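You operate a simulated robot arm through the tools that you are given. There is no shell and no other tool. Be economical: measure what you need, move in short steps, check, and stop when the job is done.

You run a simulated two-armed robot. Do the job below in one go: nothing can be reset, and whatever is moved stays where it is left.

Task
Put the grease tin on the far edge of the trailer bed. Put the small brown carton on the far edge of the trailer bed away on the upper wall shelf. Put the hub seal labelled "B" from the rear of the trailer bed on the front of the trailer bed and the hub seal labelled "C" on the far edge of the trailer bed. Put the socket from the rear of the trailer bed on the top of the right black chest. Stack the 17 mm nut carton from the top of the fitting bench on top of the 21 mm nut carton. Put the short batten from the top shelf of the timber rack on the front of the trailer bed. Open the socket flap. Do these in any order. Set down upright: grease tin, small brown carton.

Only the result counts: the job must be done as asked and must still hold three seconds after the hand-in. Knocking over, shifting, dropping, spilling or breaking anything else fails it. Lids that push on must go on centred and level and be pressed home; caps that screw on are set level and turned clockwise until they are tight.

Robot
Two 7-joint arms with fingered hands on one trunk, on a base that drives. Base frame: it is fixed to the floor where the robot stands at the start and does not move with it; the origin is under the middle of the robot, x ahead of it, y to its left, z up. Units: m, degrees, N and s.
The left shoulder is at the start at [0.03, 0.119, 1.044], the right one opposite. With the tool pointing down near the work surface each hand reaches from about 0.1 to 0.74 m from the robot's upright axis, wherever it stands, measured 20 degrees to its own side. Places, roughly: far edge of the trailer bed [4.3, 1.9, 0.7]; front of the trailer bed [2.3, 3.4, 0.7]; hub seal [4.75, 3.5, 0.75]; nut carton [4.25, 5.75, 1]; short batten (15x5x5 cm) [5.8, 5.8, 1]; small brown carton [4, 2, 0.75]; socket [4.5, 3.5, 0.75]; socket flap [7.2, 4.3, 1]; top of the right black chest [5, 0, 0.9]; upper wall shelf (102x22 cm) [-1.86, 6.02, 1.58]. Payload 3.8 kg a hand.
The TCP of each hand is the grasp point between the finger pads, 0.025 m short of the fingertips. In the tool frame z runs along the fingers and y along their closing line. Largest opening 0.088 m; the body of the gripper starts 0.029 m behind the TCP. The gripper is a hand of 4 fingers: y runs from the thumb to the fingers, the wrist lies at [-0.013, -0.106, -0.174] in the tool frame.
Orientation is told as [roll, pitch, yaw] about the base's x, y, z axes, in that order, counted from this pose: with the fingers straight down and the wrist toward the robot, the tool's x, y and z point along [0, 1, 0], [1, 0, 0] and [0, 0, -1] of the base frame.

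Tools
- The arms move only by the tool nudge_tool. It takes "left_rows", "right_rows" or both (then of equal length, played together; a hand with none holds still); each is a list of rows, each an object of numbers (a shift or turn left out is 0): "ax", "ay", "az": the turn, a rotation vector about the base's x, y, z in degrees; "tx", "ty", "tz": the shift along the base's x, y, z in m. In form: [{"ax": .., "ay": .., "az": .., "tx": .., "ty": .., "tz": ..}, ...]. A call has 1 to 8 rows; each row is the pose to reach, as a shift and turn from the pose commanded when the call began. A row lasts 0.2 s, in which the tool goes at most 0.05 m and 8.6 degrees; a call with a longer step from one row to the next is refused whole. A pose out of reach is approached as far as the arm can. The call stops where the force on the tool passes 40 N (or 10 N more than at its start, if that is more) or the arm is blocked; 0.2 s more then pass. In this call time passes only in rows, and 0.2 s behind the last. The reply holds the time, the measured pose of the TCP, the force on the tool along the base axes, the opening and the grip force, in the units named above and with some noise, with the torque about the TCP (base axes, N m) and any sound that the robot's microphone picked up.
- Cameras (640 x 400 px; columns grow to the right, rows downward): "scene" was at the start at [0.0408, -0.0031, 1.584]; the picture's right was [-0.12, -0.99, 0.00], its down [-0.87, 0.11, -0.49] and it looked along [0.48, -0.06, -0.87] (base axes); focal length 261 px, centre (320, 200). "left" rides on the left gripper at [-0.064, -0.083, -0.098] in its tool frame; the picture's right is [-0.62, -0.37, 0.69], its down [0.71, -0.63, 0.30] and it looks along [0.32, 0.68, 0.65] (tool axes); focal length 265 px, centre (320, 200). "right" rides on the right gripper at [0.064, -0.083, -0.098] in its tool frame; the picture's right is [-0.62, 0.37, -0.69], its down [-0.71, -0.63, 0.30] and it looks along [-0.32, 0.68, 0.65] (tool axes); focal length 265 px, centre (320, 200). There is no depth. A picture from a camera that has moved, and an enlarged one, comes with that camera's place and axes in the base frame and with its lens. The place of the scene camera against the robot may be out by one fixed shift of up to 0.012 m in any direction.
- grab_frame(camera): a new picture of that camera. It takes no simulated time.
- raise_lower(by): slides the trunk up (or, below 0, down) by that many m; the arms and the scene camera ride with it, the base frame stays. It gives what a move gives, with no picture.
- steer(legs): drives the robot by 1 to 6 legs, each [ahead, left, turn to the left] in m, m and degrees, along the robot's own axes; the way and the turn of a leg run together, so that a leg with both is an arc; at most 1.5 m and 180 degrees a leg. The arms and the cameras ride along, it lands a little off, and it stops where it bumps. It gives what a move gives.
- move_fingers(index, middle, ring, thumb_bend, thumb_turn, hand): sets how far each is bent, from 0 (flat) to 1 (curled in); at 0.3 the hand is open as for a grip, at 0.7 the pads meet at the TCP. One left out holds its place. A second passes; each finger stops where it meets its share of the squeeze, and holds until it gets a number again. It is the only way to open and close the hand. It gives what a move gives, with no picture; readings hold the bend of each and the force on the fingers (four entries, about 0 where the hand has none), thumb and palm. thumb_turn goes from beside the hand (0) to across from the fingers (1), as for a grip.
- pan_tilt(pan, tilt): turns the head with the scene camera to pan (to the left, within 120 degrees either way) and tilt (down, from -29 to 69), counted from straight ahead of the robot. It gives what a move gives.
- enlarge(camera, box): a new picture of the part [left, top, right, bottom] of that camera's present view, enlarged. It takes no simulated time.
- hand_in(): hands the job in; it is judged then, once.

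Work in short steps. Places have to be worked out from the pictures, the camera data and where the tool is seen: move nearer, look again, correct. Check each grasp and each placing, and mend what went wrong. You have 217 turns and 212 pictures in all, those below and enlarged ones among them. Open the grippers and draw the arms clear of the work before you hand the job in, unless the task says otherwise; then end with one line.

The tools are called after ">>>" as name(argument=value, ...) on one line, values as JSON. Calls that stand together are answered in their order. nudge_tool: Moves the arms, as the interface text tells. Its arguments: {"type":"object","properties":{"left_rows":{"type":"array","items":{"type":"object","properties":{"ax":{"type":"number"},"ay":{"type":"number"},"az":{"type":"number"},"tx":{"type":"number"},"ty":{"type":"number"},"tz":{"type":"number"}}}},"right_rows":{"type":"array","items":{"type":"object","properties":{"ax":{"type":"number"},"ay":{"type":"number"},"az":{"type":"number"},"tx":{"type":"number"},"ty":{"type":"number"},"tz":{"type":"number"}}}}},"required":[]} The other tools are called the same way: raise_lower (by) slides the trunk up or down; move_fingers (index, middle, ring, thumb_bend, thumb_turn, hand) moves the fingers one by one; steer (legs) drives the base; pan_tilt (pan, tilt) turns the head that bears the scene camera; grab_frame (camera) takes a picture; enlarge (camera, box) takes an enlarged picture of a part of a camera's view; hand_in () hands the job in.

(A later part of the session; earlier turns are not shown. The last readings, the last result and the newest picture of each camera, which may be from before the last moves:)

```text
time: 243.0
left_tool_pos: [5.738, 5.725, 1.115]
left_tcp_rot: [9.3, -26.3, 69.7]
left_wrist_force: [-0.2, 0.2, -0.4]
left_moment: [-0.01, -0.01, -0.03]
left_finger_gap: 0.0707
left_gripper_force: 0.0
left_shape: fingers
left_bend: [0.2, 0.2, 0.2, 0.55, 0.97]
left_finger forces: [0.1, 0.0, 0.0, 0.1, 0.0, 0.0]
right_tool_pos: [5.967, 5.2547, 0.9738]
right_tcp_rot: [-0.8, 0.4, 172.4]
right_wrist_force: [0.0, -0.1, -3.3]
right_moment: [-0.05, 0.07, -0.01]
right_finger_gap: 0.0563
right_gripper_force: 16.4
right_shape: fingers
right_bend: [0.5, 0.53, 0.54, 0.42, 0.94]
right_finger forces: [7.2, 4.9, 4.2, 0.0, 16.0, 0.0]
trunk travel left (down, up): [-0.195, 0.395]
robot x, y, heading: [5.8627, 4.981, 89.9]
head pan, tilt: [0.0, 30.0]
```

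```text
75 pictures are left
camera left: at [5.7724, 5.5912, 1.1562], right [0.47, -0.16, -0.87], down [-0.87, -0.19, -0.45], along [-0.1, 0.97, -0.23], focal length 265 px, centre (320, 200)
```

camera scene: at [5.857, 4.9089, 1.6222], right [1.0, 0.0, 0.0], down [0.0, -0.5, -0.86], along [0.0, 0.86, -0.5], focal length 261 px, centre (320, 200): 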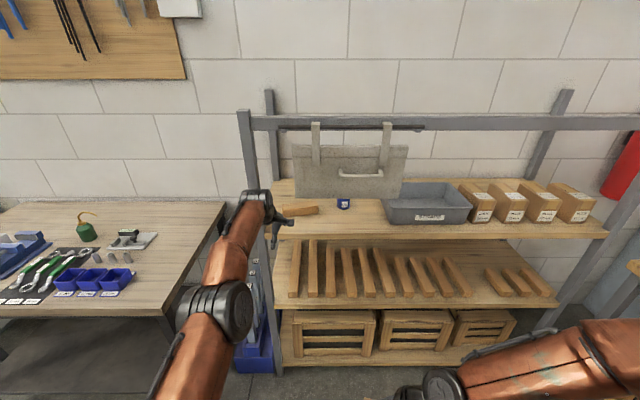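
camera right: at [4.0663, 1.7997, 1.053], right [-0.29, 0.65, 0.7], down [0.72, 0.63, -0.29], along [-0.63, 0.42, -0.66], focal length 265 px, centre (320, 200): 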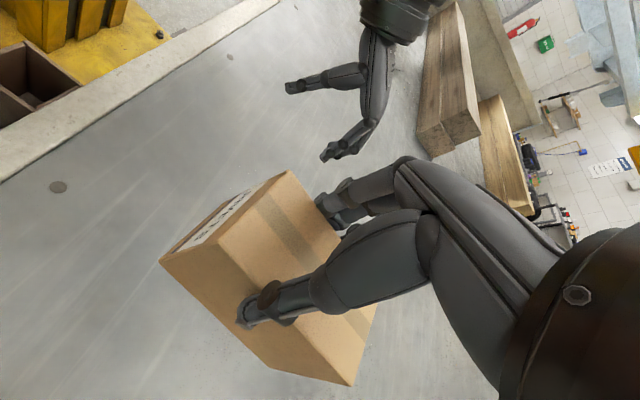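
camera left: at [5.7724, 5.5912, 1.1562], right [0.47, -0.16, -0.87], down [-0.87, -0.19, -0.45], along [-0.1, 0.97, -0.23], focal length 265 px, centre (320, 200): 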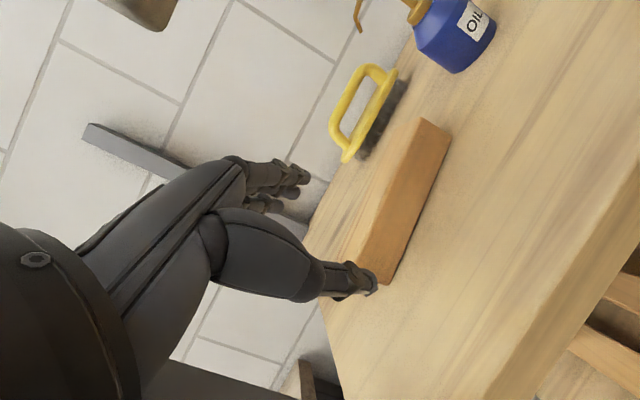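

From this view the board's lower corner is at ≈(5.778,5.655,1.189) – higher and nearer than thought, so a vertical hand at low height fits. Undo the tilt and reopen.

>>> nudge_tool(left_rows=[{"ax": -7, "ty": -0.01}, {"ax": -14, "ty": -0.015, "tx": -0.004}, {"ax": -21, "ty": -0.015, "tx": -0.008}, {"ax": -28, "ty": -0.015, "tx": -0.01}, {"ax": -28, "ty": -0.015, "tx": -0.01, "tz": -0.025}, {"ax": -28, "ty": -0.015, "tx": -0.01, "tz": -0.043}])

>>> move_fingers(hand="left", index=0.27, middle=0.27, ring=0.27, thumb_bend=0.27)

>>> nudge_tool(left_rows=[{"ty": 0.03}, {"ty": 0.06}])

>>> grab_frame(camera="left")

>>> enlarge(camera="scene", box=[200, 110, 400, 270])

```text
time: 244.4
left_tool_pos: [5.7283, 5.7097, 1.072]
left_tcp_rot: [-0.1, 0.2, 71.9]
left_wrist_force: [-0.3, -0.3, 0.0]
left_moment: [0.0, 0.0, 0.01]
left_finger_gap: 0.0705
left_gripper_force: 0.1
left_shape: fingers
left_bend: [0.2, 0.2, 0.2, 0.55, 0.97]
left_finger forces: [0.0, 0.1, 0.1, 0.0, 0.0, 0.1]
right_tool_pos: [5.9665, 5.2544, 0.9738]
right_tcp_rot: [-0.8, 0.5, 172.4]
right_wrist_force: [0.1, -0.2, -3.7]
right_moment: [-0.07, 0.05, -0.02]
right_finger_gap: 0.0565
right_gripper_force: 16.5
right_shape: fingers
right_bend: [0.5, 0.53, 0.54, 0.42, 0.94]
right_finger forces: [7.2, 4.9, 4.2, 0.0, 16.0, 0.0]
trunk travel left (down, up): [-0.195, 0.395]
robot x, y, heading: [5.8651, 4.9764, 89.5]
head pan, tilt: [0.0, 30.0]
```

```text
time: 245.4
left_tool_pos: [5.7274, 5.7093, 1.0715]
left_tcp_rot: [-0.1, 0.3, 71.9]
left_wrist_force: [0.5, 0.4, 0.0]
left_moment: [-0.02, 0.06, 0.0]
left_finger_gap: 0.0904
left_gripper_force: 0.1
left_shape: fingers
left_bend: [0.27, 0.27, 0.27, 0.27, 0.97]
left_finger forces: [0.0, 0.0, 0.1, 0.0, 0.0, 0.1]
right_tool_pos: [5.9665, 5.256, 0.9744]
right_tcp_rot: [-0.8, 0.5, 172.4]
right_wrist_force: [-1.9, -0.7, -4.4]
right_moment: [-0.05, 0.07, -0.01]
right_finger_gap: 0.0564
right_gripper_force: 16.2
right_shape: fingers
right_bend: [0.5, 0.53, 0.54, 0.42, 0.94]
right_finger forces: [7.2, 5.0, 4.2, 0.0, 16.0, 0.0]
trunk travel left (down, up): [-0.195, 0.395]
robot x, y, heading: [5.8629, 4.9823, 89.8]
head pan, tilt: [0.0, 30.0]
```

```text
time: 246.0
left_tool_pos: [5.7277, 5.7288, 1.0734]
left_tcp_rot: [-0.1, 0.2, 71.9]
left_wrist_force: [0.3, -0.5, -0.4]
left_moment: [0.01, -0.01, 0.01]
left_finger_gap: 0.0903
left_gripper_force: 0.0
left_shape: fingers
left_bend: [0.27, 0.27, 0.27, 0.27, 0.97]
left_finger forces: [0.0, 0.0, 0.0, 0.1, 0.1, 0.1]
left hand out of reach, approached as far as the arm can: row 1, 2
right_tool_pos: [5.9661, 5.2551, 0.9756]
right_tcp_rot: [-0.7, 0.6, 172.5]
right_wrist_force: [-0.1, 0.1, -4.1]
right_moment: [-0.05, 0.04, 0.01]
right_finger_gap: 0.0563
right_gripper_force: 16.0
right_shape: fingers
right_bend: [0.5, 0.53, 0.54, 0.42, 0.94]
right_finger forces: [7.1, 4.9, 4.2, 0.1, 15.9, 0.1]
trunk travel left (down, up): [-0.195, 0.395]
robot x, y, heading: [5.8615, 4.9837, 89.5]
head pan, tilt: [0.0, 30.0]
```

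```text
74 pictures are left
camera left: at [5.7623, 5.6298, 1.1726], right [0.47, -0.55, -0.69], down [-0.87, -0.38, -0.3], along [-0.1, 0.75, -0.66], focal length 265 px, centre (320, 200)
```

left: 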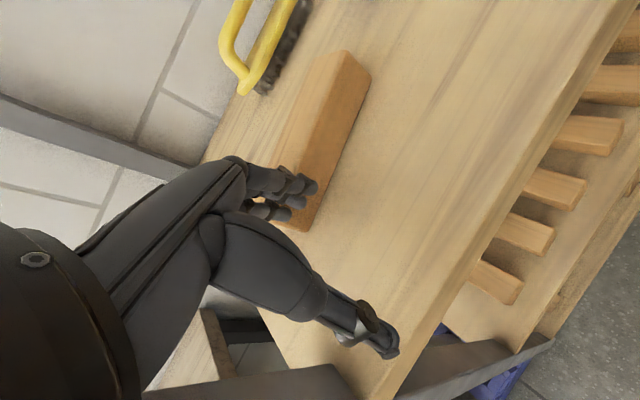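

```text
2.50 times, centred on (300, 190) of scene
camera zoom: at [5.8572, 5.0557, 1.6223], right [1.0, 0.0, 0.0], down [0.0, -0.5, -0.87], along [0.0, 0.87, -0.5], focal length 653 px, centre (370, 225)
```

zoom: 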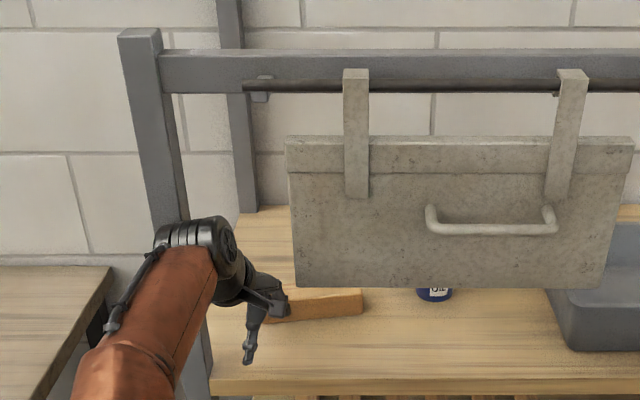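

The board's lower corner seems just touched and can sway freely on its rod. I keep further left and drive in gently 10 cm.

>>> nudge_tool(left_rows=[{"tx": -0.012, "ty": -0.01, "tz": 0.003}])

>>> steer(legs=[[0.11, 0.0, 0]])

>>> grab_frame(camera="left")

>>> enlarge(camera="scene", box=[200, 130, 400, 290])

```text
time: 246.4
left_tool_pos: [5.7146, 5.7196, 1.0752]
left_tcp_rot: [-0.2, 0.2, 71.9]
left_wrist_force: [0.2, -0.6, 0.2]
left_moment: [0.0, -0.02, -0.02]
left_finger_gap: 0.0902
left_gripper_force: 0.1
left_shape: fingers
left_bend: [0.27, 0.27, 0.27, 0.27, 0.97]
left_finger forces: [0.1, 0.0, 0.0, 0.1, 0.0, 0.0]
right_tool_pos: [5.966, 5.2552, 0.9746]
right_tcp_rot: [-0.8, 0.6, 172.4]
right_wrist_force: [0.0, 0.2, -4.2]
right_moment: [-0.04, 0.03, 0.01]
right_finger_gap: 0.0562
right_gripper_force: 15.8
right_shape: fingers
right_bend: [0.5, 0.53, 0.54, 0.42, 0.94]
right_finger forces: [7.2, 4.9, 4.2, 0.0, 16.0, 0.0]
trunk travel left (down, up): [-0.195, 0.395]
robot x, y, heading: [5.8609, 4.9822, 89.8]
head pan, tilt: [0.0, 30.0]
```

```text
time: 247.7
left_tool_pos: [5.7463, 5.8263, 1.0761]
left_tcp_rot: [-0.2, 0.1, 69.9]
left_wrist_force: [-0.6, -0.1, 0.3]
left_moment: [0.03, -0.01, 0.0]
left_finger_gap: 0.0903
left_gripper_force: 0.1
left_shape: fingers
left_bend: [0.27, 0.27, 0.27, 0.27, 0.98]
left_finger forces: [0.0, 0.0, 0.0, 0.0, 0.0, 0.1]
right_tool_pos: [5.9733, 5.3625, 0.9754]
right_tcp_rot: [-0.8, 0.5, 171.9]
right_wrist_force: [0.4, 0.4, -4.2]
right_moment: [-0.04, 0.07, 0.0]
right_finger_gap: 0.0564
right_gripper_force: 16.4
right_shape: fingers
right_bend: [0.5, 0.53, 0.54, 0.42, 0.94]
right_finger forces: [7.1, 5.1, 4.3, 0.0, 15.9, 0.0]
trunk travel left (down, up): [-0.195, 0.395]
robot x, y, heading: [5.8686, 5.0891, 89.2]
head pan, tilt: [0.0, 30.0]
stopped in leg 1: the robot was blocked; the commanded pose is now the measured one
```

```text
72 pictures are left
camera left: at [5.7774, 5.7266, 1.1759], right [0.46, -0.56, -0.69], down [-0.89, -0.35, -0.31], along [-0.07, 0.75, -0.66], focal length 265 px, centre (320, 200)
```

left: 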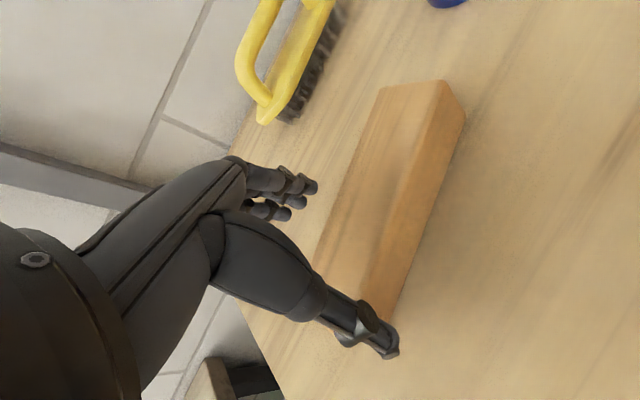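

```text
2.50 times, centred on (300, 210) of scene
camera zoom: at [5.8642, 5.1631, 1.6223], right [1.0, -0.01, 0.0], down [-0.01, -0.5, -0.87], along [0.01, 0.87, -0.5], focal length 653 px, centre (370, 175)
```

zoom: 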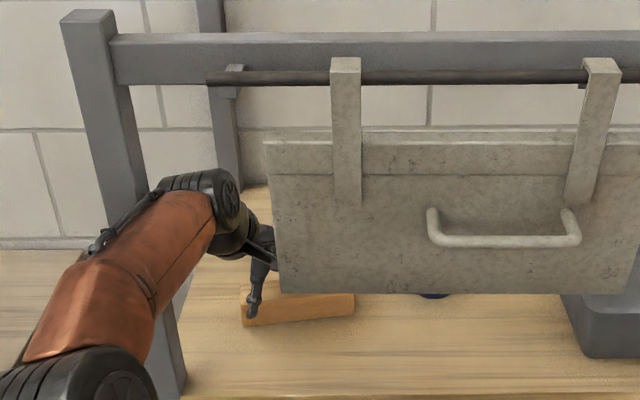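

The hand is now over the batten (centre ≈(5.791,5.848), top 1.035, bottom 0.99, turned ≈10°). Rotate to match better, lower and close.

>>> nudge_tool(left_rows=[{"az": 8, "ty": 0.006}, {"az": 16, "ty": 0.012, "tx": 0.008}, {"az": 16, "ty": 0.012, "tx": 0.008, "tz": -0.028}, {"az": 16, "ty": 0.012, "tx": 0.008, "tz": -0.055}])

>>> grab_frame(camera="left")

```text
time: 248.8
left_tool_pos: [5.7451, 5.8463, 1.0425]
left_tcp_rot: [-0.4, -2.2, 86.6]
left_wrist_force: [-0.4, -7.2, 18.1]
left_moment: [0.54, 0.11, -0.06]
left_finger_gap: 0.0949
left_gripper_force: 9.1
left_shape: fingers
left_bend: [0.27, 0.3, 0.27, 0.22, 0.98]
left_finger forces: [0.0, 15.3, 0.0, 0.1, 2.8, 0.0]
right_tool_pos: [5.9709, 5.3617, 0.975]
right_tcp_rot: [-0.8, 0.5, 172.1]
right_wrist_force: [0.4, 0.0, -3.9]
right_moment: [-0.04, 0.05, 0.04]
right_finger_gap: 0.0566
right_gripper_force: 16.0
right_shape: fingers
right_bend: [0.5, 0.53, 0.54, 0.42, 0.94]
right_finger forces: [7.0, 5.1, 4.3, 0.0, 15.9, 0.1]
trunk travel left (down, up): [-0.195, 0.395]
robot x, y, heading: [5.8652, 5.0886, 89.6]
head pan, tilt: [0.0, 30.0]
stopped in row 4 (left hand): the force on the tool passed its limit at 46 N (the readings are from after the stop); the commanded pose is now the measured one
```

```text
70 pictures are left
camera left: at [5.8031, 5.7555, 1.1383], right [0.6, -0.38, -0.7], down [-0.75, -0.57, -0.33], along [-0.28, 0.73, -0.63], focal length 265 px, centre (320, 200)
```

left: 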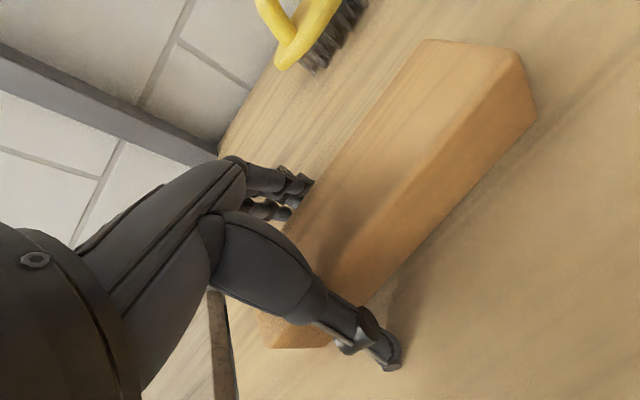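

The middle finger touched the top edge. Raise, open wider, shift 8 mm further in and lower again.

>>> nudge_tool(left_rows=[{"tz": 0.015}, {"tz": 0.025, "ty": 0.004}])

>>> move_fingers(hand="left", index=0.12, middle=0.12, ring=0.12, thumb_bend=0.2)

>>> nudge_tool(left_rows=[{"tz": -0.02, "ax": 1, "ty": 0.002}, {"tz": -0.035, "ax": 2, "ty": 0.002}, {"tz": -0.045, "ax": 2, "ty": 0.002}])

>>> grab_frame(camera="left")

```text
time: 249.4
left_tool_pos: [5.7451, 5.8489, 1.061]
left_tcp_rot: [-0.5, -1.6, 86.5]
left_wrist_force: [0.2, 0.2, 0.3]
left_moment: [0.0, 0.0, 0.02]
left_finger_gap: 0.091
left_gripper_force: 0.0
left_shape: fingers
left_bend: [0.27, 0.27, 0.27, 0.27, 0.98]
left_finger forces: [0.0, 0.0, 0.0, 0.0, 0.0, 0.0]
right_tool_pos: [5.9703, 5.362, 0.975]
right_tcp_rot: [-0.8, 0.5, 172.1]
right_wrist_force: [-0.3, 0.6, -4.4]
right_moment: [-0.03, 0.06, -0.01]
right_finger_gap: 0.0564
right_gripper_force: 16.2
right_shape: fingers
right_bend: [0.5, 0.53, 0.54, 0.42, 0.94]
right_finger forces: [7.1, 5.1, 4.2, 0.1, 16.1, 0.0]
trunk travel left (down, up): [-0.195, 0.395]
robot x, y, heading: [5.8649, 5.0861, 89.3]
head pan, tilt: [0.0, 30.0]
```

```text
time: 250.4
left_tool_pos: [5.7443, 5.8491, 1.0618]
left_tcp_rot: [-0.4, -1.6, 86.6]
left_wrist_force: [1.4, -0.6, 0.3]
left_moment: [0.01, -0.01, 0.04]
left_finger_gap: 0.112
left_gripper_force: 0.1
left_shape: fingers
left_bend: [0.12, 0.12, 0.12, 0.2, 0.98]
left_finger forces: [0.0, 0.0, 0.1, 0.0, 0.1, 0.1]
right_tool_pos: [5.9696, 5.3626, 0.9745]
right_tcp_rot: [-0.8, 0.5, 172.1]
right_wrist_force: [0.4, 0.9, -4.6]
right_moment: [-0.06, 0.03, 0.03]
right_finger_gap: 0.0564
right_gripper_force: 15.5
right_shape: fingers
right_bend: [0.5, 0.53, 0.54, 0.42, 0.94]
right_finger forces: [7.1, 5.1, 4.2, 0.0, 16.1, 0.0]
trunk travel left (down, up): [-0.195, 0.395]
robot x, y, heading: [5.8607, 5.0873, 89.4]
head pan, tilt: [0.0, 30.0]
```

```text
time: 251.1
left_tool_pos: [5.7452, 5.8567, 1.0401]
left_tcp_rot: [-0.5, -5.6, 86.8]
left_wrist_force: [-0.1, -5.7, 15.1]
left_moment: [-0.8, 0.06, 0.0]
left_finger_gap: 0.1194
left_gripper_force: 7.9
left_shape: fingers
left_bend: [0.12, 0.12, 0.12, 0.09, 0.97]
left_finger forces: [0.1, 0.1, 0.1, 0.0, 16.0, 0.1]
right_tool_pos: [5.9704, 5.3634, 0.9748]
right_tcp_rot: [-0.7, 0.7, 172.0]
right_wrist_force: [0.2, 0.7, -4.0]
right_moment: [-0.03, 0.04, 0.0]
right_finger_gap: 0.0565
right_gripper_force: 16.3
right_shape: fingers
right_bend: [0.5, 0.53, 0.54, 0.42, 0.94]
right_finger forces: [7.2, 5.2, 4.2, 0.0, 15.9, 0.0]
trunk travel left (down, up): [-0.195, 0.395]
robot x, y, heading: [5.8618, 5.0924, 89.5]
head pan, tilt: [0.0, 30.0]
stopped in row 3 (left hand): the force on the tool passed its limit at 46 N (the readings are from after the stop); the commanded pose is now the measured one
```

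```text
69 pictures are left
camera left: at [5.8031, 5.7613, 1.132], right [0.61, -0.34, -0.72], down [-0.74, -0.55, -0.37], along [-0.27, 0.76, -0.59], focal length 265 px, centre (320, 200)
```

left: 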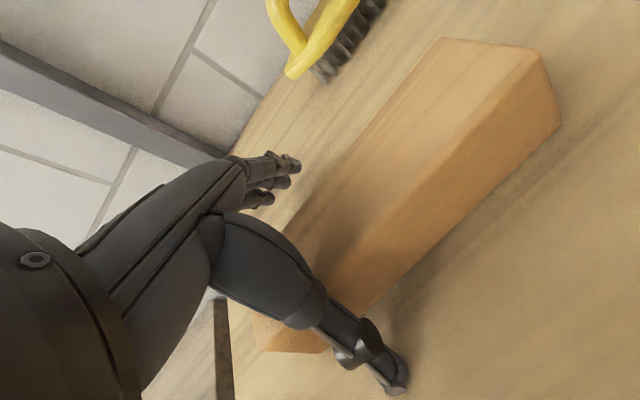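

The thumb has reached the shelf, fingers are behind the batten. Level the hand and close.

>>> nudge_tool(left_rows=[{"ax": -5, "tz": 0.003}])

>>> move_fingers(hand="left", index=0.6, middle=0.6, ring=0.6, thumb_bend=0.6)

>>> grab_frame(camera="left")

```text
time: 251.5
left_tool_pos: [5.7451, 5.8482, 1.0396]
left_tcp_rot: [-0.7, -0.3, 86.7]
left_wrist_force: [0.3, 4.3, 8.8]
left_moment: [-0.44, 0.03, -0.03]
left_finger_gap: 0.1112
left_gripper_force: 4.7
left_shape: fingers
left_bend: [0.12, 0.12, 0.12, 0.21, 0.98]
left_finger forces: [0.1, 0.0, 0.1, 0.0, 8.9, 0.0]
left hand out of reach, approached as far as the arm can: row 1
right_tool_pos: [5.9705, 5.3632, 0.9747]
right_tcp_rot: [-0.7, 0.5, 172.1]
right_wrist_force: [-0.2, -0.7, -3.1]
right_moment: [-0.04, 0.07, 0.0]
right_finger_gap: 0.0568
right_gripper_force: 15.3
right_shape: fingers
right_bend: [0.5, 0.53, 0.54, 0.42, 0.94]
right_finger forces: [7.2, 5.1, 4.1, 0.0, 16.0, 0.1]
trunk travel left (down, up): [-0.195, 0.395]
robot x, y, heading: [5.8649, 5.0896, 89.6]
head pan, tilt: [0.0, 30.0]
```

```text
time: 252.5
left_tool_pos: [5.7456, 5.8458, 1.0473]
left_tcp_rot: [-0.8, -1.2, 86.9]
left_wrist_force: [0.4, 4.4, 32.9]
left_moment: [0.64, -0.04, -0.18]
left_finger_gap: 0.0408
left_gripper_force: 21.2
left_shape: fingers
left_bend: [0.53, 0.38, 0.56, 0.51, 0.97]
left_finger forces: [10.1, 14.4, 2.9, 0.1, 15.3, 0.0]
right_tool_pos: [5.9707, 5.3595, 0.9753]
right_tcp_rot: [-0.9, 0.5, 172.1]
right_wrist_force: [-0.2, -0.4, -5.1]
right_moment: [-0.03, 0.03, 0.02]
right_finger_gap: 0.0563
right_gripper_force: 16.8
right_shape: fingers
right_bend: [0.5, 0.53, 0.54, 0.42, 0.94]
right_finger forces: [7.1, 5.1, 4.1, 0.1, 16.0, 0.0]
trunk travel left (down, up): [-0.195, 0.395]
robot x, y, heading: [5.8633, 5.0873, 89.3]
head pan, tilt: [0.0, 30.0]
```

```text
68 pictures are left
camera left: at [5.8023, 5.7582, 1.1455], right [0.61, -0.39, -0.69], down [-0.74, -0.58, -0.33], along [-0.28, 0.71, -0.64], focal length 265 px, centre (320, 200)
```

left: 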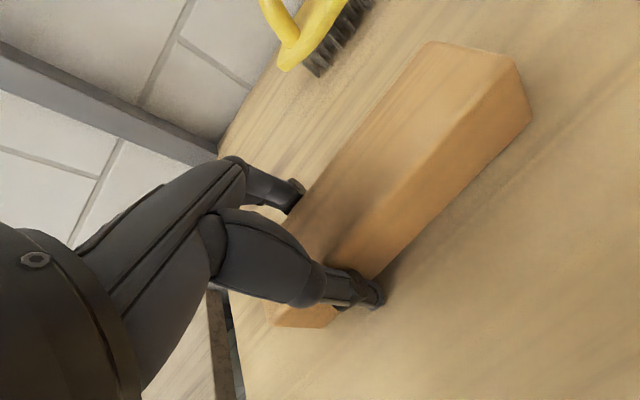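

Closed at ~41 mm. Lift slightly and check.

>>> nudge_tool(left_rows=[{"tz": 0.008}, {"tz": 0.018}, {"tz": 0.028}])

>>> grab_frame(camera="left")

```text
time: 253.3
left_tool_pos: [5.7448, 5.8455, 1.0636]
left_tcp_rot: [-0.8, 0.1, 86.7]
left_wrist_force: [0.7, -0.4, -0.6]
left_moment: [0.02, 0.05, 0.04]
left_finger_gap: 0.0393
left_gripper_force: 8.4
left_shape: fingers
left_bend: [0.53, 0.49, 0.56, 0.52, 0.97]
left_finger forces: [5.6, 0.0, 2.6, 0.0, 8.4, 0.0]
right_tool_pos: [5.9698, 5.3621, 0.9729]
right_tcp_rot: [-0.7, 0.5, 172.1]
right_wrist_force: [0.4, -0.2, -4.6]
right_moment: [0.0, 0.02, -0.04]
right_finger_gap: 0.0566
right_gripper_force: 16.6
right_shape: fingers
right_bend: [0.5, 0.53, 0.54, 0.42, 0.94]
right_finger forces: [7.0, 5.2, 4.3, 0.0, 16.0, 0.1]
trunk travel left (down, up): [-0.195, 0.395]
robot x, y, heading: [5.8671, 5.0878, 89.3]
head pan, tilt: [0.0, 30.0]
```

```text
67 pictures are left
camera left: at [5.8024, 5.7588, 1.1639], right [0.61, -0.41, -0.68], down [-0.75, -0.59, -0.31], along [-0.28, 0.7, -0.66], focal length 265 px, centre (320, 200)
```

left: 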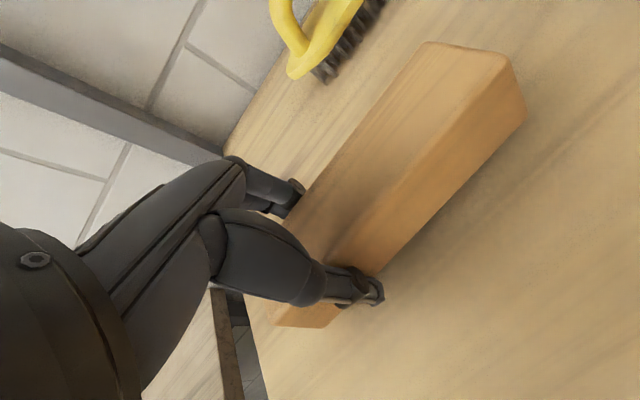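

The batten follows. Tighten the grip, then lift a bit more.

>>> move_fingers(hand="left", index=0.8, middle=0.8, ring=0.8, thumb_bend=0.8)

>>> nudge_tool(left_rows=[{"tz": 0.01}])

>>> grab_frame(camera="left")

```text
time: 254.3
left_tool_pos: [5.7449, 5.8459, 1.0656]
left_tcp_rot: [-0.9, -0.3, 86.7]
left_wrist_force: [-0.1, 0.7, -0.1]
left_moment: [0.0, 0.05, 0.0]
left_finger_gap: 0.039
left_gripper_force: 25.2
left_shape: fingers
left_bend: [0.59, 0.64, 0.66, 0.51, 0.93]
left_finger forces: [8.7, 8.4, 8.4, 0.0, 25.5, 0.1]
right_tool_pos: [5.9702, 5.363, 0.975]
right_tcp_rot: [-0.8, 0.5, 172.1]
right_wrist_force: [0.2, -0.7, -4.1]
right_moment: [-0.07, 0.05, 0.0]
right_finger_gap: 0.0564
right_gripper_force: 16.3
right_shape: fingers
right_bend: [0.5, 0.53, 0.54, 0.42, 0.94]
right_finger forces: [7.1, 5.1, 4.2, 0.0, 16.0, 0.0]
trunk travel left (down, up): [-0.195, 0.395]
robot x, y, heading: [5.8645, 5.0916, 89.4]
head pan, tilt: [0.0, 30.0]
```

```text
time: 254.7
left_tool_pos: [5.7454, 5.8465, 1.077]
left_tcp_rot: [-0.7, -0.3, 86.6]
left_wrist_force: [-0.2, -0.1, -2.2]
left_moment: [0.01, 0.02, 0.01]
left_finger_gap: 0.0387
left_gripper_force: 25.0
left_shape: fingers
left_bend: [0.59, 0.64, 0.67, 0.51, 0.93]
left_finger forces: [8.9, 8.4, 8.5, 0.0, 25.4, 0.0]
right_tool_pos: [5.97, 5.3633, 0.9756]
right_tcp_rot: [-0.8, 0.5, 172.1]
right_wrist_force: [0.2, -0.2, -3.5]
right_moment: [-0.02, 0.04, -0.03]
right_finger_gap: 0.0566
right_gripper_force: 16.7
right_shape: fingers
right_bend: [0.5, 0.53, 0.54, 0.42, 0.94]
right_finger forces: [7.1, 5.1, 4.3, 0.1, 15.9, 0.0]
trunk travel left (down, up): [-0.195, 0.395]
robot x, y, heading: [5.8659, 5.09, 89.2]
head pan, tilt: [0.0, 30.0]
```

```text
66 pictures are left
camera left: at [5.802, 5.7596, 1.1759], right [0.61, -0.4, -0.69], down [-0.75, -0.59, -0.32], along [-0.28, 0.7, -0.66], focal length 265 px, centre (320, 200)
```

left: 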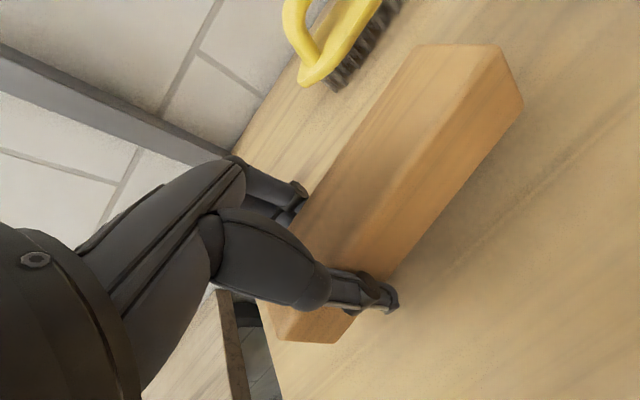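

Firmly held. Lower 1.2 cm so the camera pod passes beneath the board, then back straight out.

>>> nudge_tool(left_rows=[{"tz": -0.013}])

>>> steer(legs=[[-0.4, 0, 0]])

>>> grab_frame(camera="scene")

>>> grab_frame(camera="left")

```text
time: 255.1
left_tool_pos: [5.7433, 5.847, 1.0637]
left_tcp_rot: [-0.8, -0.1, 86.8]
left_wrist_force: [0.3, -0.5, -0.4]
left_moment: [-0.01, 0.05, 0.01]
left_finger_gap: 0.0386
left_gripper_force: 25.6
left_shape: fingers
left_bend: [0.59, 0.64, 0.67, 0.51, 0.93]
left_finger forces: [8.8, 8.3, 8.3, 0.0, 25.4, 0.1]
right_tool_pos: [5.9709, 5.3624, 0.9749]
right_tcp_rot: [-0.8, 0.6, 172.1]
right_wrist_force: [-0.2, -0.6, -4.1]
right_moment: [-0.04, 0.05, -0.01]
right_finger_gap: 0.0564
right_gripper_force: 16.4
right_shape: fingers
right_bend: [0.5, 0.53, 0.54, 0.42, 0.94]
right_finger forces: [7.1, 5.1, 4.4, 0.0, 16.0, 0.1]
trunk travel left (down, up): [-0.195, 0.395]
robot x, y, heading: [5.8644, 5.0901, 89.3]
head pan, tilt: [0.0, 30.0]
```

```text
time: 257.6
left_tool_pos: [5.737, 5.4445, 1.0645]
left_tcp_rot: [-0.8, -0.2, 87.0]
left_wrist_force: [0.3, -0.2, -1.6]
left_moment: [0.0, 0.05, -0.01]
left_finger_gap: 0.0386
left_gripper_force: 25.6
left_shape: fingers
left_bend: [0.59, 0.64, 0.67, 0.51, 0.93]
left_finger forces: [8.8, 8.3, 8.3, 0.0, 25.3, 0.0]
right_tool_pos: [5.9659, 4.9623, 0.9752]
right_tcp_rot: [-0.8, 0.4, 172.4]
right_wrist_force: [0.7, 0.0, -3.1]
right_moment: [-0.05, 0.03, 0.01]
right_finger_gap: 0.0564
right_gripper_force: 16.1
right_shape: fingers
right_bend: [0.5, 0.53, 0.54, 0.42, 0.94]
right_finger forces: [7.2, 5.2, 4.2, 0.0, 16.0, 0.0]
trunk travel left (down, up): [-0.195, 0.395]
robot x, y, heading: [5.8622, 4.6918, 89.5]
head pan, tilt: [0.0, 30.0]
```

```text
65 pictures are left
camera scene: at [5.8566, 4.7637, 1.6223], right [1.0, -0.01, 0.0], down [0.0, -0.5, -0.87], along [0.0, 0.87, -0.5], focal length 261 px, centre (320, 200)
```

scene: 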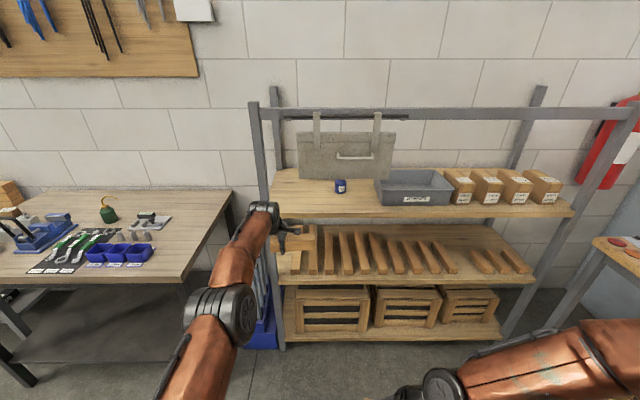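

```text
64 pictures are left
camera left: at [5.7955, 5.3587, 1.1636], right [0.61, -0.4, -0.69], down [-0.74, -0.59, -0.32], along [-0.28, 0.7, -0.66], focal length 265 px, centre (320, 200)
```

left: 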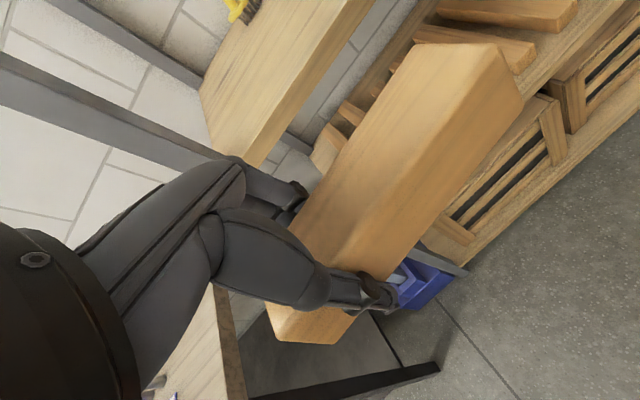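

Batten is out and the board hangs as before. Raise the trunk, tuck the hands, turn to face -x and head for the trailer's front-left side.

>>> raise_lower(by=0.2)

>>> nudge_tool(left_rows=[{"ty": -0.04}, {"ty": -0.08}, {"ty": -0.12, "tx": 0.02}, {"ty": -0.16, "tx": 0.03}])

>>> steer(legs=[[-0.1, 0, 0], [0, 0, 90], [1.1, 0.0, 0]])

>>> pan_tilt(pan=0, tilt=35)

>>> grab_frame(camera="scene")

```text
time: 259.8
left_tool_pos: [5.7387, 5.4453, 1.2634]
left_tcp_rot: [-0.8, -0.2, 87.0]
left_wrist_force: [0.3, 0.1, -1.7]
left_moment: [0.01, 0.04, 0.01]
left_finger_gap: 0.0384
left_gripper_force: 25.2
left_shape: fingers
left_bend: [0.59, 0.64, 0.67, 0.51, 0.93]
left_finger forces: [8.9, 8.3, 8.4, 0.0, 25.4, 0.0]
right_tool_pos: [5.9648, 4.9635, 1.1733]
right_tcp_rot: [-0.8, 0.6, 172.4]
right_wrist_force: [-0.5, -0.1, -4.2]
right_moment: [-0.04, 0.04, 0.04]
right_finger_gap: 0.0565
right_gripper_force: 16.2
right_shape: fingers
right_bend: [0.5, 0.53, 0.54, 0.42, 0.94]
right_finger forces: [7.2, 5.1, 4.1, 0.0, 16.0, 0.0]
trunk travel left (down, up): [-0.395, 0.195]
robot x, y, heading: [5.8616, 4.6924, 89.8]
head pan, tilt: [0.0, 30.0]
```

```text
time: 260.8
left_tool_pos: [5.7675, 5.287, 1.2658]
left_tcp_rot: [-0.8, -0.4, 87.1]
left_wrist_force: [0.7, -1.0, -0.9]
left_moment: [-0.01, 0.02, 0.0]
left_finger_gap: 0.0384
left_gripper_force: 24.6
left_shape: fingers
left_bend: [0.59, 0.64, 0.67, 0.51, 0.93]
left_finger forces: [8.7, 8.0, 7.9, 0.0, 24.6, 0.0]
right_tool_pos: [5.9648, 4.9622, 1.1761]
right_tcp_rot: [-0.8, 0.5, 172.2]
right_wrist_force: [0.2, -0.7, -4.1]
right_moment: [-0.07, 0.05, -0.01]
right_finger_gap: 0.0564
right_gripper_force: 16.1
right_shape: fingers
right_bend: [0.5, 0.53, 0.54, 0.42, 0.94]
right_finger forces: [7.1, 5.0, 4.1, 0.0, 15.9, 0.0]
trunk travel left (down, up): [-0.395, 0.195]
robot x, y, heading: [5.8601, 4.6898, 89.9]
head pan, tilt: [0.0, 30.0]
```

```text
time: 271.0
left_tool_pos: [4.1638, 4.4659, 1.2661]
left_tcp_rot: [-0.7, -0.2, 178.6]
left_wrist_force: [-0.8, -0.4, -1.7]
left_moment: [-0.07, 0.01, 0.02]
left_finger_gap: 0.038
left_gripper_force: 23.6
left_shape: fingers
left_bend: [0.6, 0.64, 0.68, 0.51, 0.93]
left_finger forces: [8.4, 7.8, 7.6, 0.1, 23.7, 0.1]
right_tool_pos: [4.4826, 4.6735, 1.1743]
right_tcp_rot: [-0.7, 0.5, -96.0]
right_wrist_force: [0.7, -0.1, -4.2]
right_moment: [-0.03, -0.01, 0.0]
right_finger_gap: 0.0568
right_gripper_force: 16.0
right_shape: fingers
right_bend: [0.5, 0.53, 0.54, 0.42, 0.94]
right_finger forces: [7.0, 5.0, 4.1, 0.1, 15.8, 0.0]
trunk travel left (down, up): [-0.395, 0.195]
robot x, y, heading: [4.7581, 4.5776, -178.4]
head pan, tilt: [0.0, 30.0]
```

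```text
time: 271.6
left_tool_pos: [4.1647, 4.4658, 1.2646]
left_tcp_rot: [-0.8, -0.2, 178.5]
left_wrist_force: [0.2, 0.4, -1.1]
left_moment: [-0.01, 0.02, 0.01]
left_finger_gap: 0.0379
left_gripper_force: 23.5
left_shape: fingers
left_bend: [0.6, 0.64, 0.68, 0.51, 0.93]
left_finger forces: [8.3, 7.8, 7.7, 0.0, 23.7, 0.0]
right_tool_pos: [4.4828, 4.6734, 1.1748]
right_tcp_rot: [-0.7, 0.6, -96.0]
right_wrist_force: [-0.9, 0.7, -3.7]
right_moment: [-0.03, -0.03, 0.01]
right_finger_gap: 0.0562
right_gripper_force: 15.3
right_shape: fingers
right_bend: [0.5, 0.53, 0.54, 0.42, 0.94]
right_finger forces: [7.1, 5.0, 4.0, 0.0, 15.7, 0.0]
trunk travel left (down, up): [-0.395, 0.195]
robot x, y, heading: [4.7597, 4.5727, -178.5]
head pan, tilt: [0.0, 35.0]
```

```text
63 pictures are left
camera scene: at [4.6869, 4.5804, 1.8145], right [-0.02, 1.0, 0.0], down [0.57, 0.01, -0.82], along [-0.82, -0.02, -0.57], focal length 261 px, centre (320, 200)
```

scene: 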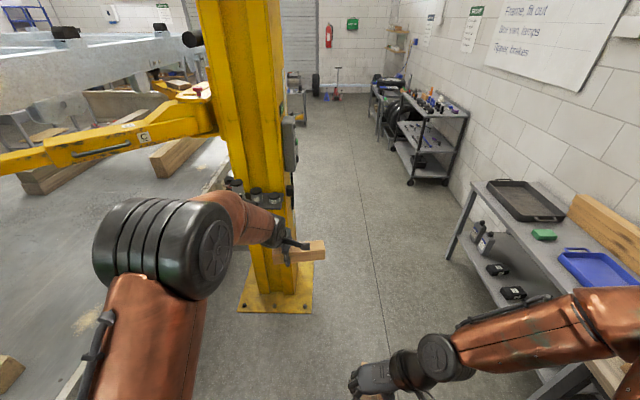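

Corridor between the post (y≈4.47) and the tray bench (y≈5.4) is free. Drive along y≈4.96 to the trailer's front.

>>> steer(legs=[[0.4, -0.4, -1.5], [1.4, 0, 0], [0.65, 0.1, 0]])

>>> pan_tilt(pan=60, tilt=35)

>>> grab_frame(camera="scene")

```text
time: 284.7
left_tool_pos: [1.6999, 4.8044, 1.263]
left_tcp_rot: [-0.8, -0.1, 176.0]
left_wrist_force: [-0.5, 0.2, -1.0]
left_moment: [-0.04, 0.0, 0.01]
left_finger_gap: 0.0379
left_gripper_force: 23.7
left_shape: fingers
left_bend: [0.6, 0.64, 0.68, 0.51, 0.93]
left_finger forces: [8.3, 7.9, 7.7, 0.0, 23.7, 0.0]
right_tool_pos: [2.0262, 4.9973, 1.1745]
right_tcp_rot: [-0.8, 0.5, -98.6]
right_wrist_force: [0.0, -0.3, -3.6]
right_moment: [-0.06, -0.04, 0.01]
right_finger_gap: 0.0563
right_gripper_force: 15.7
right_shape: fingers
right_bend: [0.5, 0.53, 0.54, 0.42, 0.94]
right_finger forces: [7.1, 4.9, 4.0, 0.1, 15.7, 0.0]
trunk travel left (down, up): [-0.395, 0.195]
robot x, y, heading: [2.3023, 4.8872, 178.8]
head pan, tilt: [0.0, 35.0]
```

```text
time: 286.0
left_tool_pos: [1.6995, 4.8031, 1.2649]
left_tcp_rot: [-0.9, -0.2, 176.1]
left_wrist_force: [0.1, 1.2, -1.7]
left_moment: [-0.03, 0.01, 0.0]
left_finger_gap: 0.0379
left_gripper_force: 23.6
left_shape: fingers
left_bend: [0.6, 0.64, 0.68, 0.51, 0.93]
left_finger forces: [8.3, 7.8, 7.8, 0.0, 23.8, 0.0]
right_tool_pos: [2.027, 4.9965, 1.1745]
right_tcp_rot: [-0.8, 0.5, -98.7]
right_wrist_force: [1.1, 0.1, -3.4]
right_moment: [-0.08, -0.05, -0.02]
right_finger_gap: 0.0564
right_gripper_force: 15.9
right_shape: fingers
right_bend: [0.5, 0.53, 0.54, 0.42, 0.94]
right_finger forces: [7.1, 5.0, 4.1, 0.0, 15.7, 0.0]
trunk travel left (down, up): [-0.395, 0.195]
robot x, y, heading: [2.3004, 4.8923, 178.9]
head pan, tilt: [60.0, 35.0]
```

```text
62 pictures are left
camera scene: at [2.2686, 4.8172, 1.8145], right [-0.85, 0.52, 0.0], down [0.3, 0.49, -0.82], along [-0.43, -0.7, -0.57], focal length 261 px, centre (320, 200)
```

scene: 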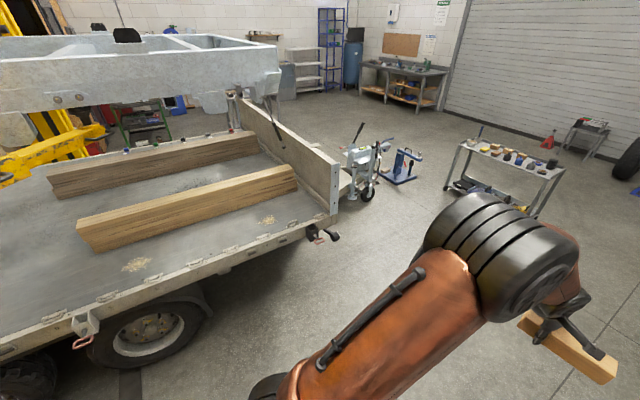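

The strip between near beam (y≈3.30) and rim (y≈3.58) at x≈2.3 is free. Turn to face the trailer and approach.

>>> steer(legs=[[0, 0, 91.1], [0.7, 0, 0]])

>>> pan_tilt(pan=10, tilt=50)

>>> grab_frame(camera="scene")

```text
time: 293.7
left_tool_pos: [2.3943, 3.5854, 1.2653]
left_tcp_rot: [-0.8, -0.2, -93.1]
left_wrist_force: [-0.3, 0.2, -1.0]
left_moment: [-0.05, -0.02, -0.03]
left_finger_gap: 0.0373
left_gripper_force: 22.6
left_shape: fingers
left_bend: [0.6, 0.65, 0.68, 0.51, 0.93]
left_finger forces: [8.0, 7.6, 7.5, 0.1, 22.9, 0.1]
right_tool_pos: [2.1954, 3.9098, 1.1743]
right_tcp_rot: [-0.8, 0.6, -7.7]
right_wrist_force: [0.6, 0.4, -4.2]
right_moment: [0.04, -0.02, 0.02]
right_finger_gap: 0.0564
right_gripper_force: 16.0
right_shape: fingers
right_bend: [0.5, 0.54, 0.54, 0.42, 0.94]
right_finger forces: [6.9, 4.9, 4.0, 0.1, 15.6, 0.0]
trunk travel left (down, up): [-0.395, 0.195]
robot x, y, heading: [2.3009, 4.1838, -90.6]
head pan, tilt: [60.0, 35.0]
```

```text
time: 294.9
left_tool_pos: [2.3932, 3.5848, 1.2638]
left_tcp_rot: [-0.8, -0.2, -93.2]
left_wrist_force: [0.9, 0.3, -1.6]
left_moment: [0.0, -0.05, 0.0]
left_finger_gap: 0.0375
left_gripper_force: 23.0
left_shape: fingers
left_bend: [0.6, 0.65, 0.68, 0.51, 0.93]
left_finger forces: [8.1, 7.6, 7.5, 0.0, 23.0, 0.0]
right_tool_pos: [2.1949, 3.9103, 1.1752]
right_tcp_rot: [-0.7, 0.6, -7.6]
right_wrist_force: [0.6, 0.6, -3.7]
right_moment: [0.05, -0.02, -0.01]
right_finger_gap: 0.0565
right_gripper_force: 15.8
right_shape: fingers
right_bend: [0.5, 0.54, 0.54, 0.42, 0.94]
right_finger forces: [7.0, 4.9, 3.9, 0.1, 15.6, 0.0]
trunk travel left (down, up): [-0.395, 0.195]
robot x, y, heading: [2.302, 4.1848, -90.4]
head pan, tilt: [10.0, 50.0]
```

```text
61 pictures are left
camera scene: at [2.3085, 4.133, 1.7927], right [-0.99, -0.17, 0.0], down [-0.13, 0.76, -0.64], along [0.11, -0.63, -0.77], focal length 261 px, centre (320, 200)
```

scene: 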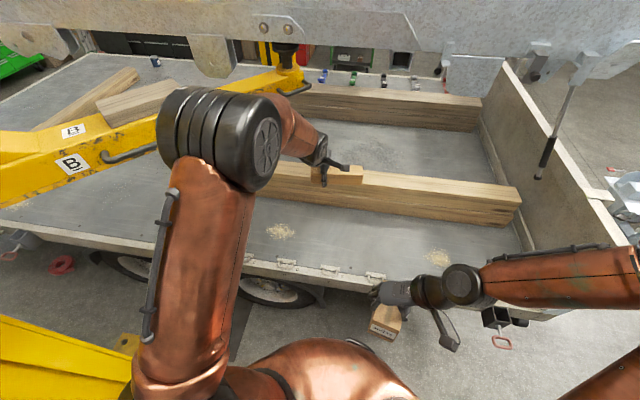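

The yellow arm B is at x>2.7; my target (2.27,3.45) is clear of it. Lower the trunk and bring the batten over the free strip.

>>> raise_lower(by=-0.33)

>>> nudge_tool(left_rows=[{"tx": -0.025, "ty": -0.04}, {"tx": -0.05, "ty": -0.08}, {"tx": -0.075, "ty": -0.12}, {"tx": -0.075, "ty": -0.13, "tz": -0.04}, {"tx": -0.075, "ty": -0.13, "tz": -0.08}, {"tx": -0.075, "ty": -0.13, "tz": -0.11}])

>>> grab_frame(camera="left")

>>> grab_frame(camera="scene")

```text
time: 298.2
left_tool_pos: [2.3925, 3.5862, 0.9335]
left_tcp_rot: [-0.8, -0.1, -93.1]
left_wrist_force: [0.2, 0.2, -1.3]
left_moment: [0.01, -0.07, 0.0]
left_finger_gap: 0.0376
left_gripper_force: 23.2
left_shape: fingers
left_bend: [0.6, 0.65, 0.68, 0.51, 0.93]
left_finger forces: [8.1, 7.7, 7.5, 0.1, 23.1, 0.1]
right_tool_pos: [2.196, 3.9103, 0.8445]
right_tcp_rot: [-0.7, 0.5, -7.7]
right_wrist_force: [0.1, -0.2, -4.2]
right_moment: [0.02, -0.06, 0.0]
right_finger_gap: 0.0565
right_gripper_force: 15.8
right_shape: fingers
right_bend: [0.5, 0.54, 0.54, 0.42, 0.94]
right_finger forces: [7.1, 4.9, 3.9, 0.0, 15.5, 0.0]
trunk travel left (down, up): [-0.065, 0.525]
robot x, y, heading: [2.301, 4.1831, -90.4]
head pan, tilt: [10.0, 50.0]
```

```text
time: 299.6
left_tool_pos: [2.3192, 3.4537, 0.8245]
left_tcp_rot: [-0.7, -0.1, -93.0]
left_wrist_force: [0.0, 0.1, -0.5]
left_moment: [0.0, 0.0, 0.01]
left_finger_gap: 0.0371
left_gripper_force: 23.0
left_shape: fingers
left_bend: [0.6, 0.65, 0.68, 0.51, 0.93]
left_finger forces: [8.0, 7.5, 7.4, 0.0, 22.7, 0.0]
right_tool_pos: [2.1943, 3.9111, 0.8437]
right_tcp_rot: [-0.7, 0.6, -7.7]
right_wrist_force: [-0.1, 0.5, -4.3]
right_moment: [0.04, -0.06, 0.01]
right_finger_gap: 0.0563
right_gripper_force: 15.7
right_shape: fingers
right_bend: [0.5, 0.54, 0.54, 0.42, 0.94]
right_finger forces: [7.1, 5.0, 4.0, 0.0, 15.6, 0.1]
trunk travel left (down, up): [-0.065, 0.525]
robot x, y, heading: [2.3008, 4.1882, -90.4]
head pan, tilt: [10.0, 50.0]
```

```text
60 pictures are left
camera left: at [2.2602, 3.5425, 0.9242], right [-0.61, 0.4, -0.69], down [0.74, 0.59, -0.32], along [0.28, -0.7, -0.66], focal length 265 px, centre (320, 200)
```

left: 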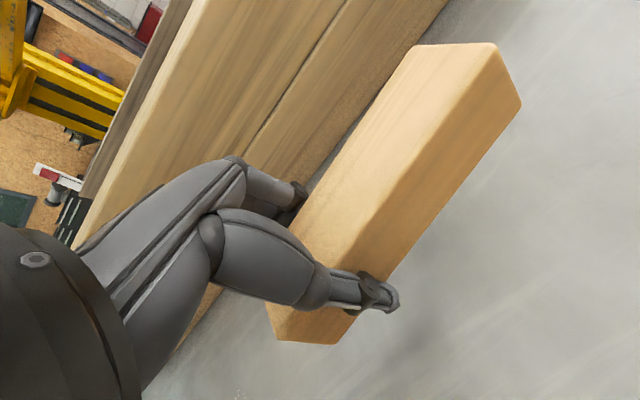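

```text
59 pictures are left
camera scene: at [2.3086, 4.1331, 1.4627], right [-0.99, -0.17, 0.0], down [-0.13, 0.76, -0.64], along [0.11, -0.63, -0.77], focal length 261 px, centre (320, 200)
```

scene: 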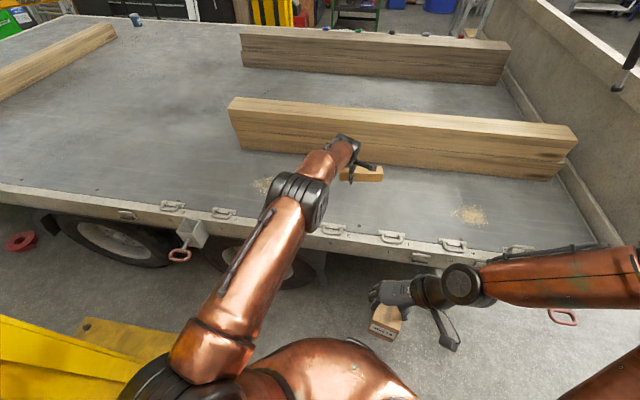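

A little close to the beam: shift 3 cm toward me and lower until contact.

>>> nudge_tool(left_rows=[{"ty": 0.03, "tz": 0.0}, {"ty": 0.03, "tz": -0.04}, {"ty": 0.03, "tz": -0.06}, {"ty": 0.03, "tz": -0.07}, {"ty": 0.03, "tz": -0.08}, {"ty": 0.03, "tz": -0.09}, {"ty": 0.03, "tz": -0.1}])

>>> grab_frame(camera="left")

```text
time: 301.2
left_tool_pos: [2.3193, 3.486, 0.7277]
left_tcp_rot: [-0.9, -0.6, -93.2]
left_wrist_force: [-0.4, 1.8, 7.2]
left_moment: [-0.01, 0.04, -0.03]
left_finger_gap: 0.037
left_gripper_force: 25.5
left_shape: fingers
left_bend: [0.6, 0.65, 0.69, 0.51, 0.93]
left_finger forces: [8.2, 9.5, 7.4, 0.0, 25.6, 0.0]
right_tool_pos: [2.1955, 3.9115, 0.8444]
right_tcp_rot: [-0.9, 0.5, -7.7]
right_wrist_force: [0.7, -1.1, -4.4]
right_moment: [0.03, -0.03, 0.01]
right_finger_gap: 0.0563
right_gripper_force: 15.4
right_shape: fingers
right_bend: [0.5, 0.54, 0.54, 0.42, 0.94]
right_finger forces: [7.0, 5.0, 4.0, 0.0, 15.6, 0.0]
trunk travel left (down, up): [-0.065, 0.525]
robot x, y, heading: [2.3013, 4.1877, -90.6]
head pan, tilt: [10.0, 50.0]
```

```text
58 pictures are left
camera left: at [2.2595, 3.573, 0.827], right [-0.61, 0.4, -0.69], down [0.74, 0.59, -0.32], along [0.28, -0.71, -0.65], focal length 265 px, centre (320, 200)
```

left: 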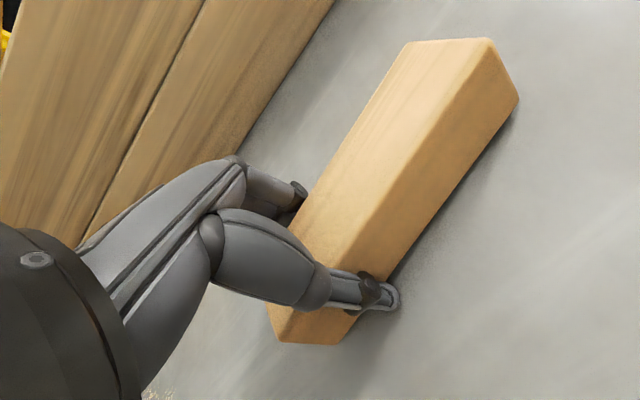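

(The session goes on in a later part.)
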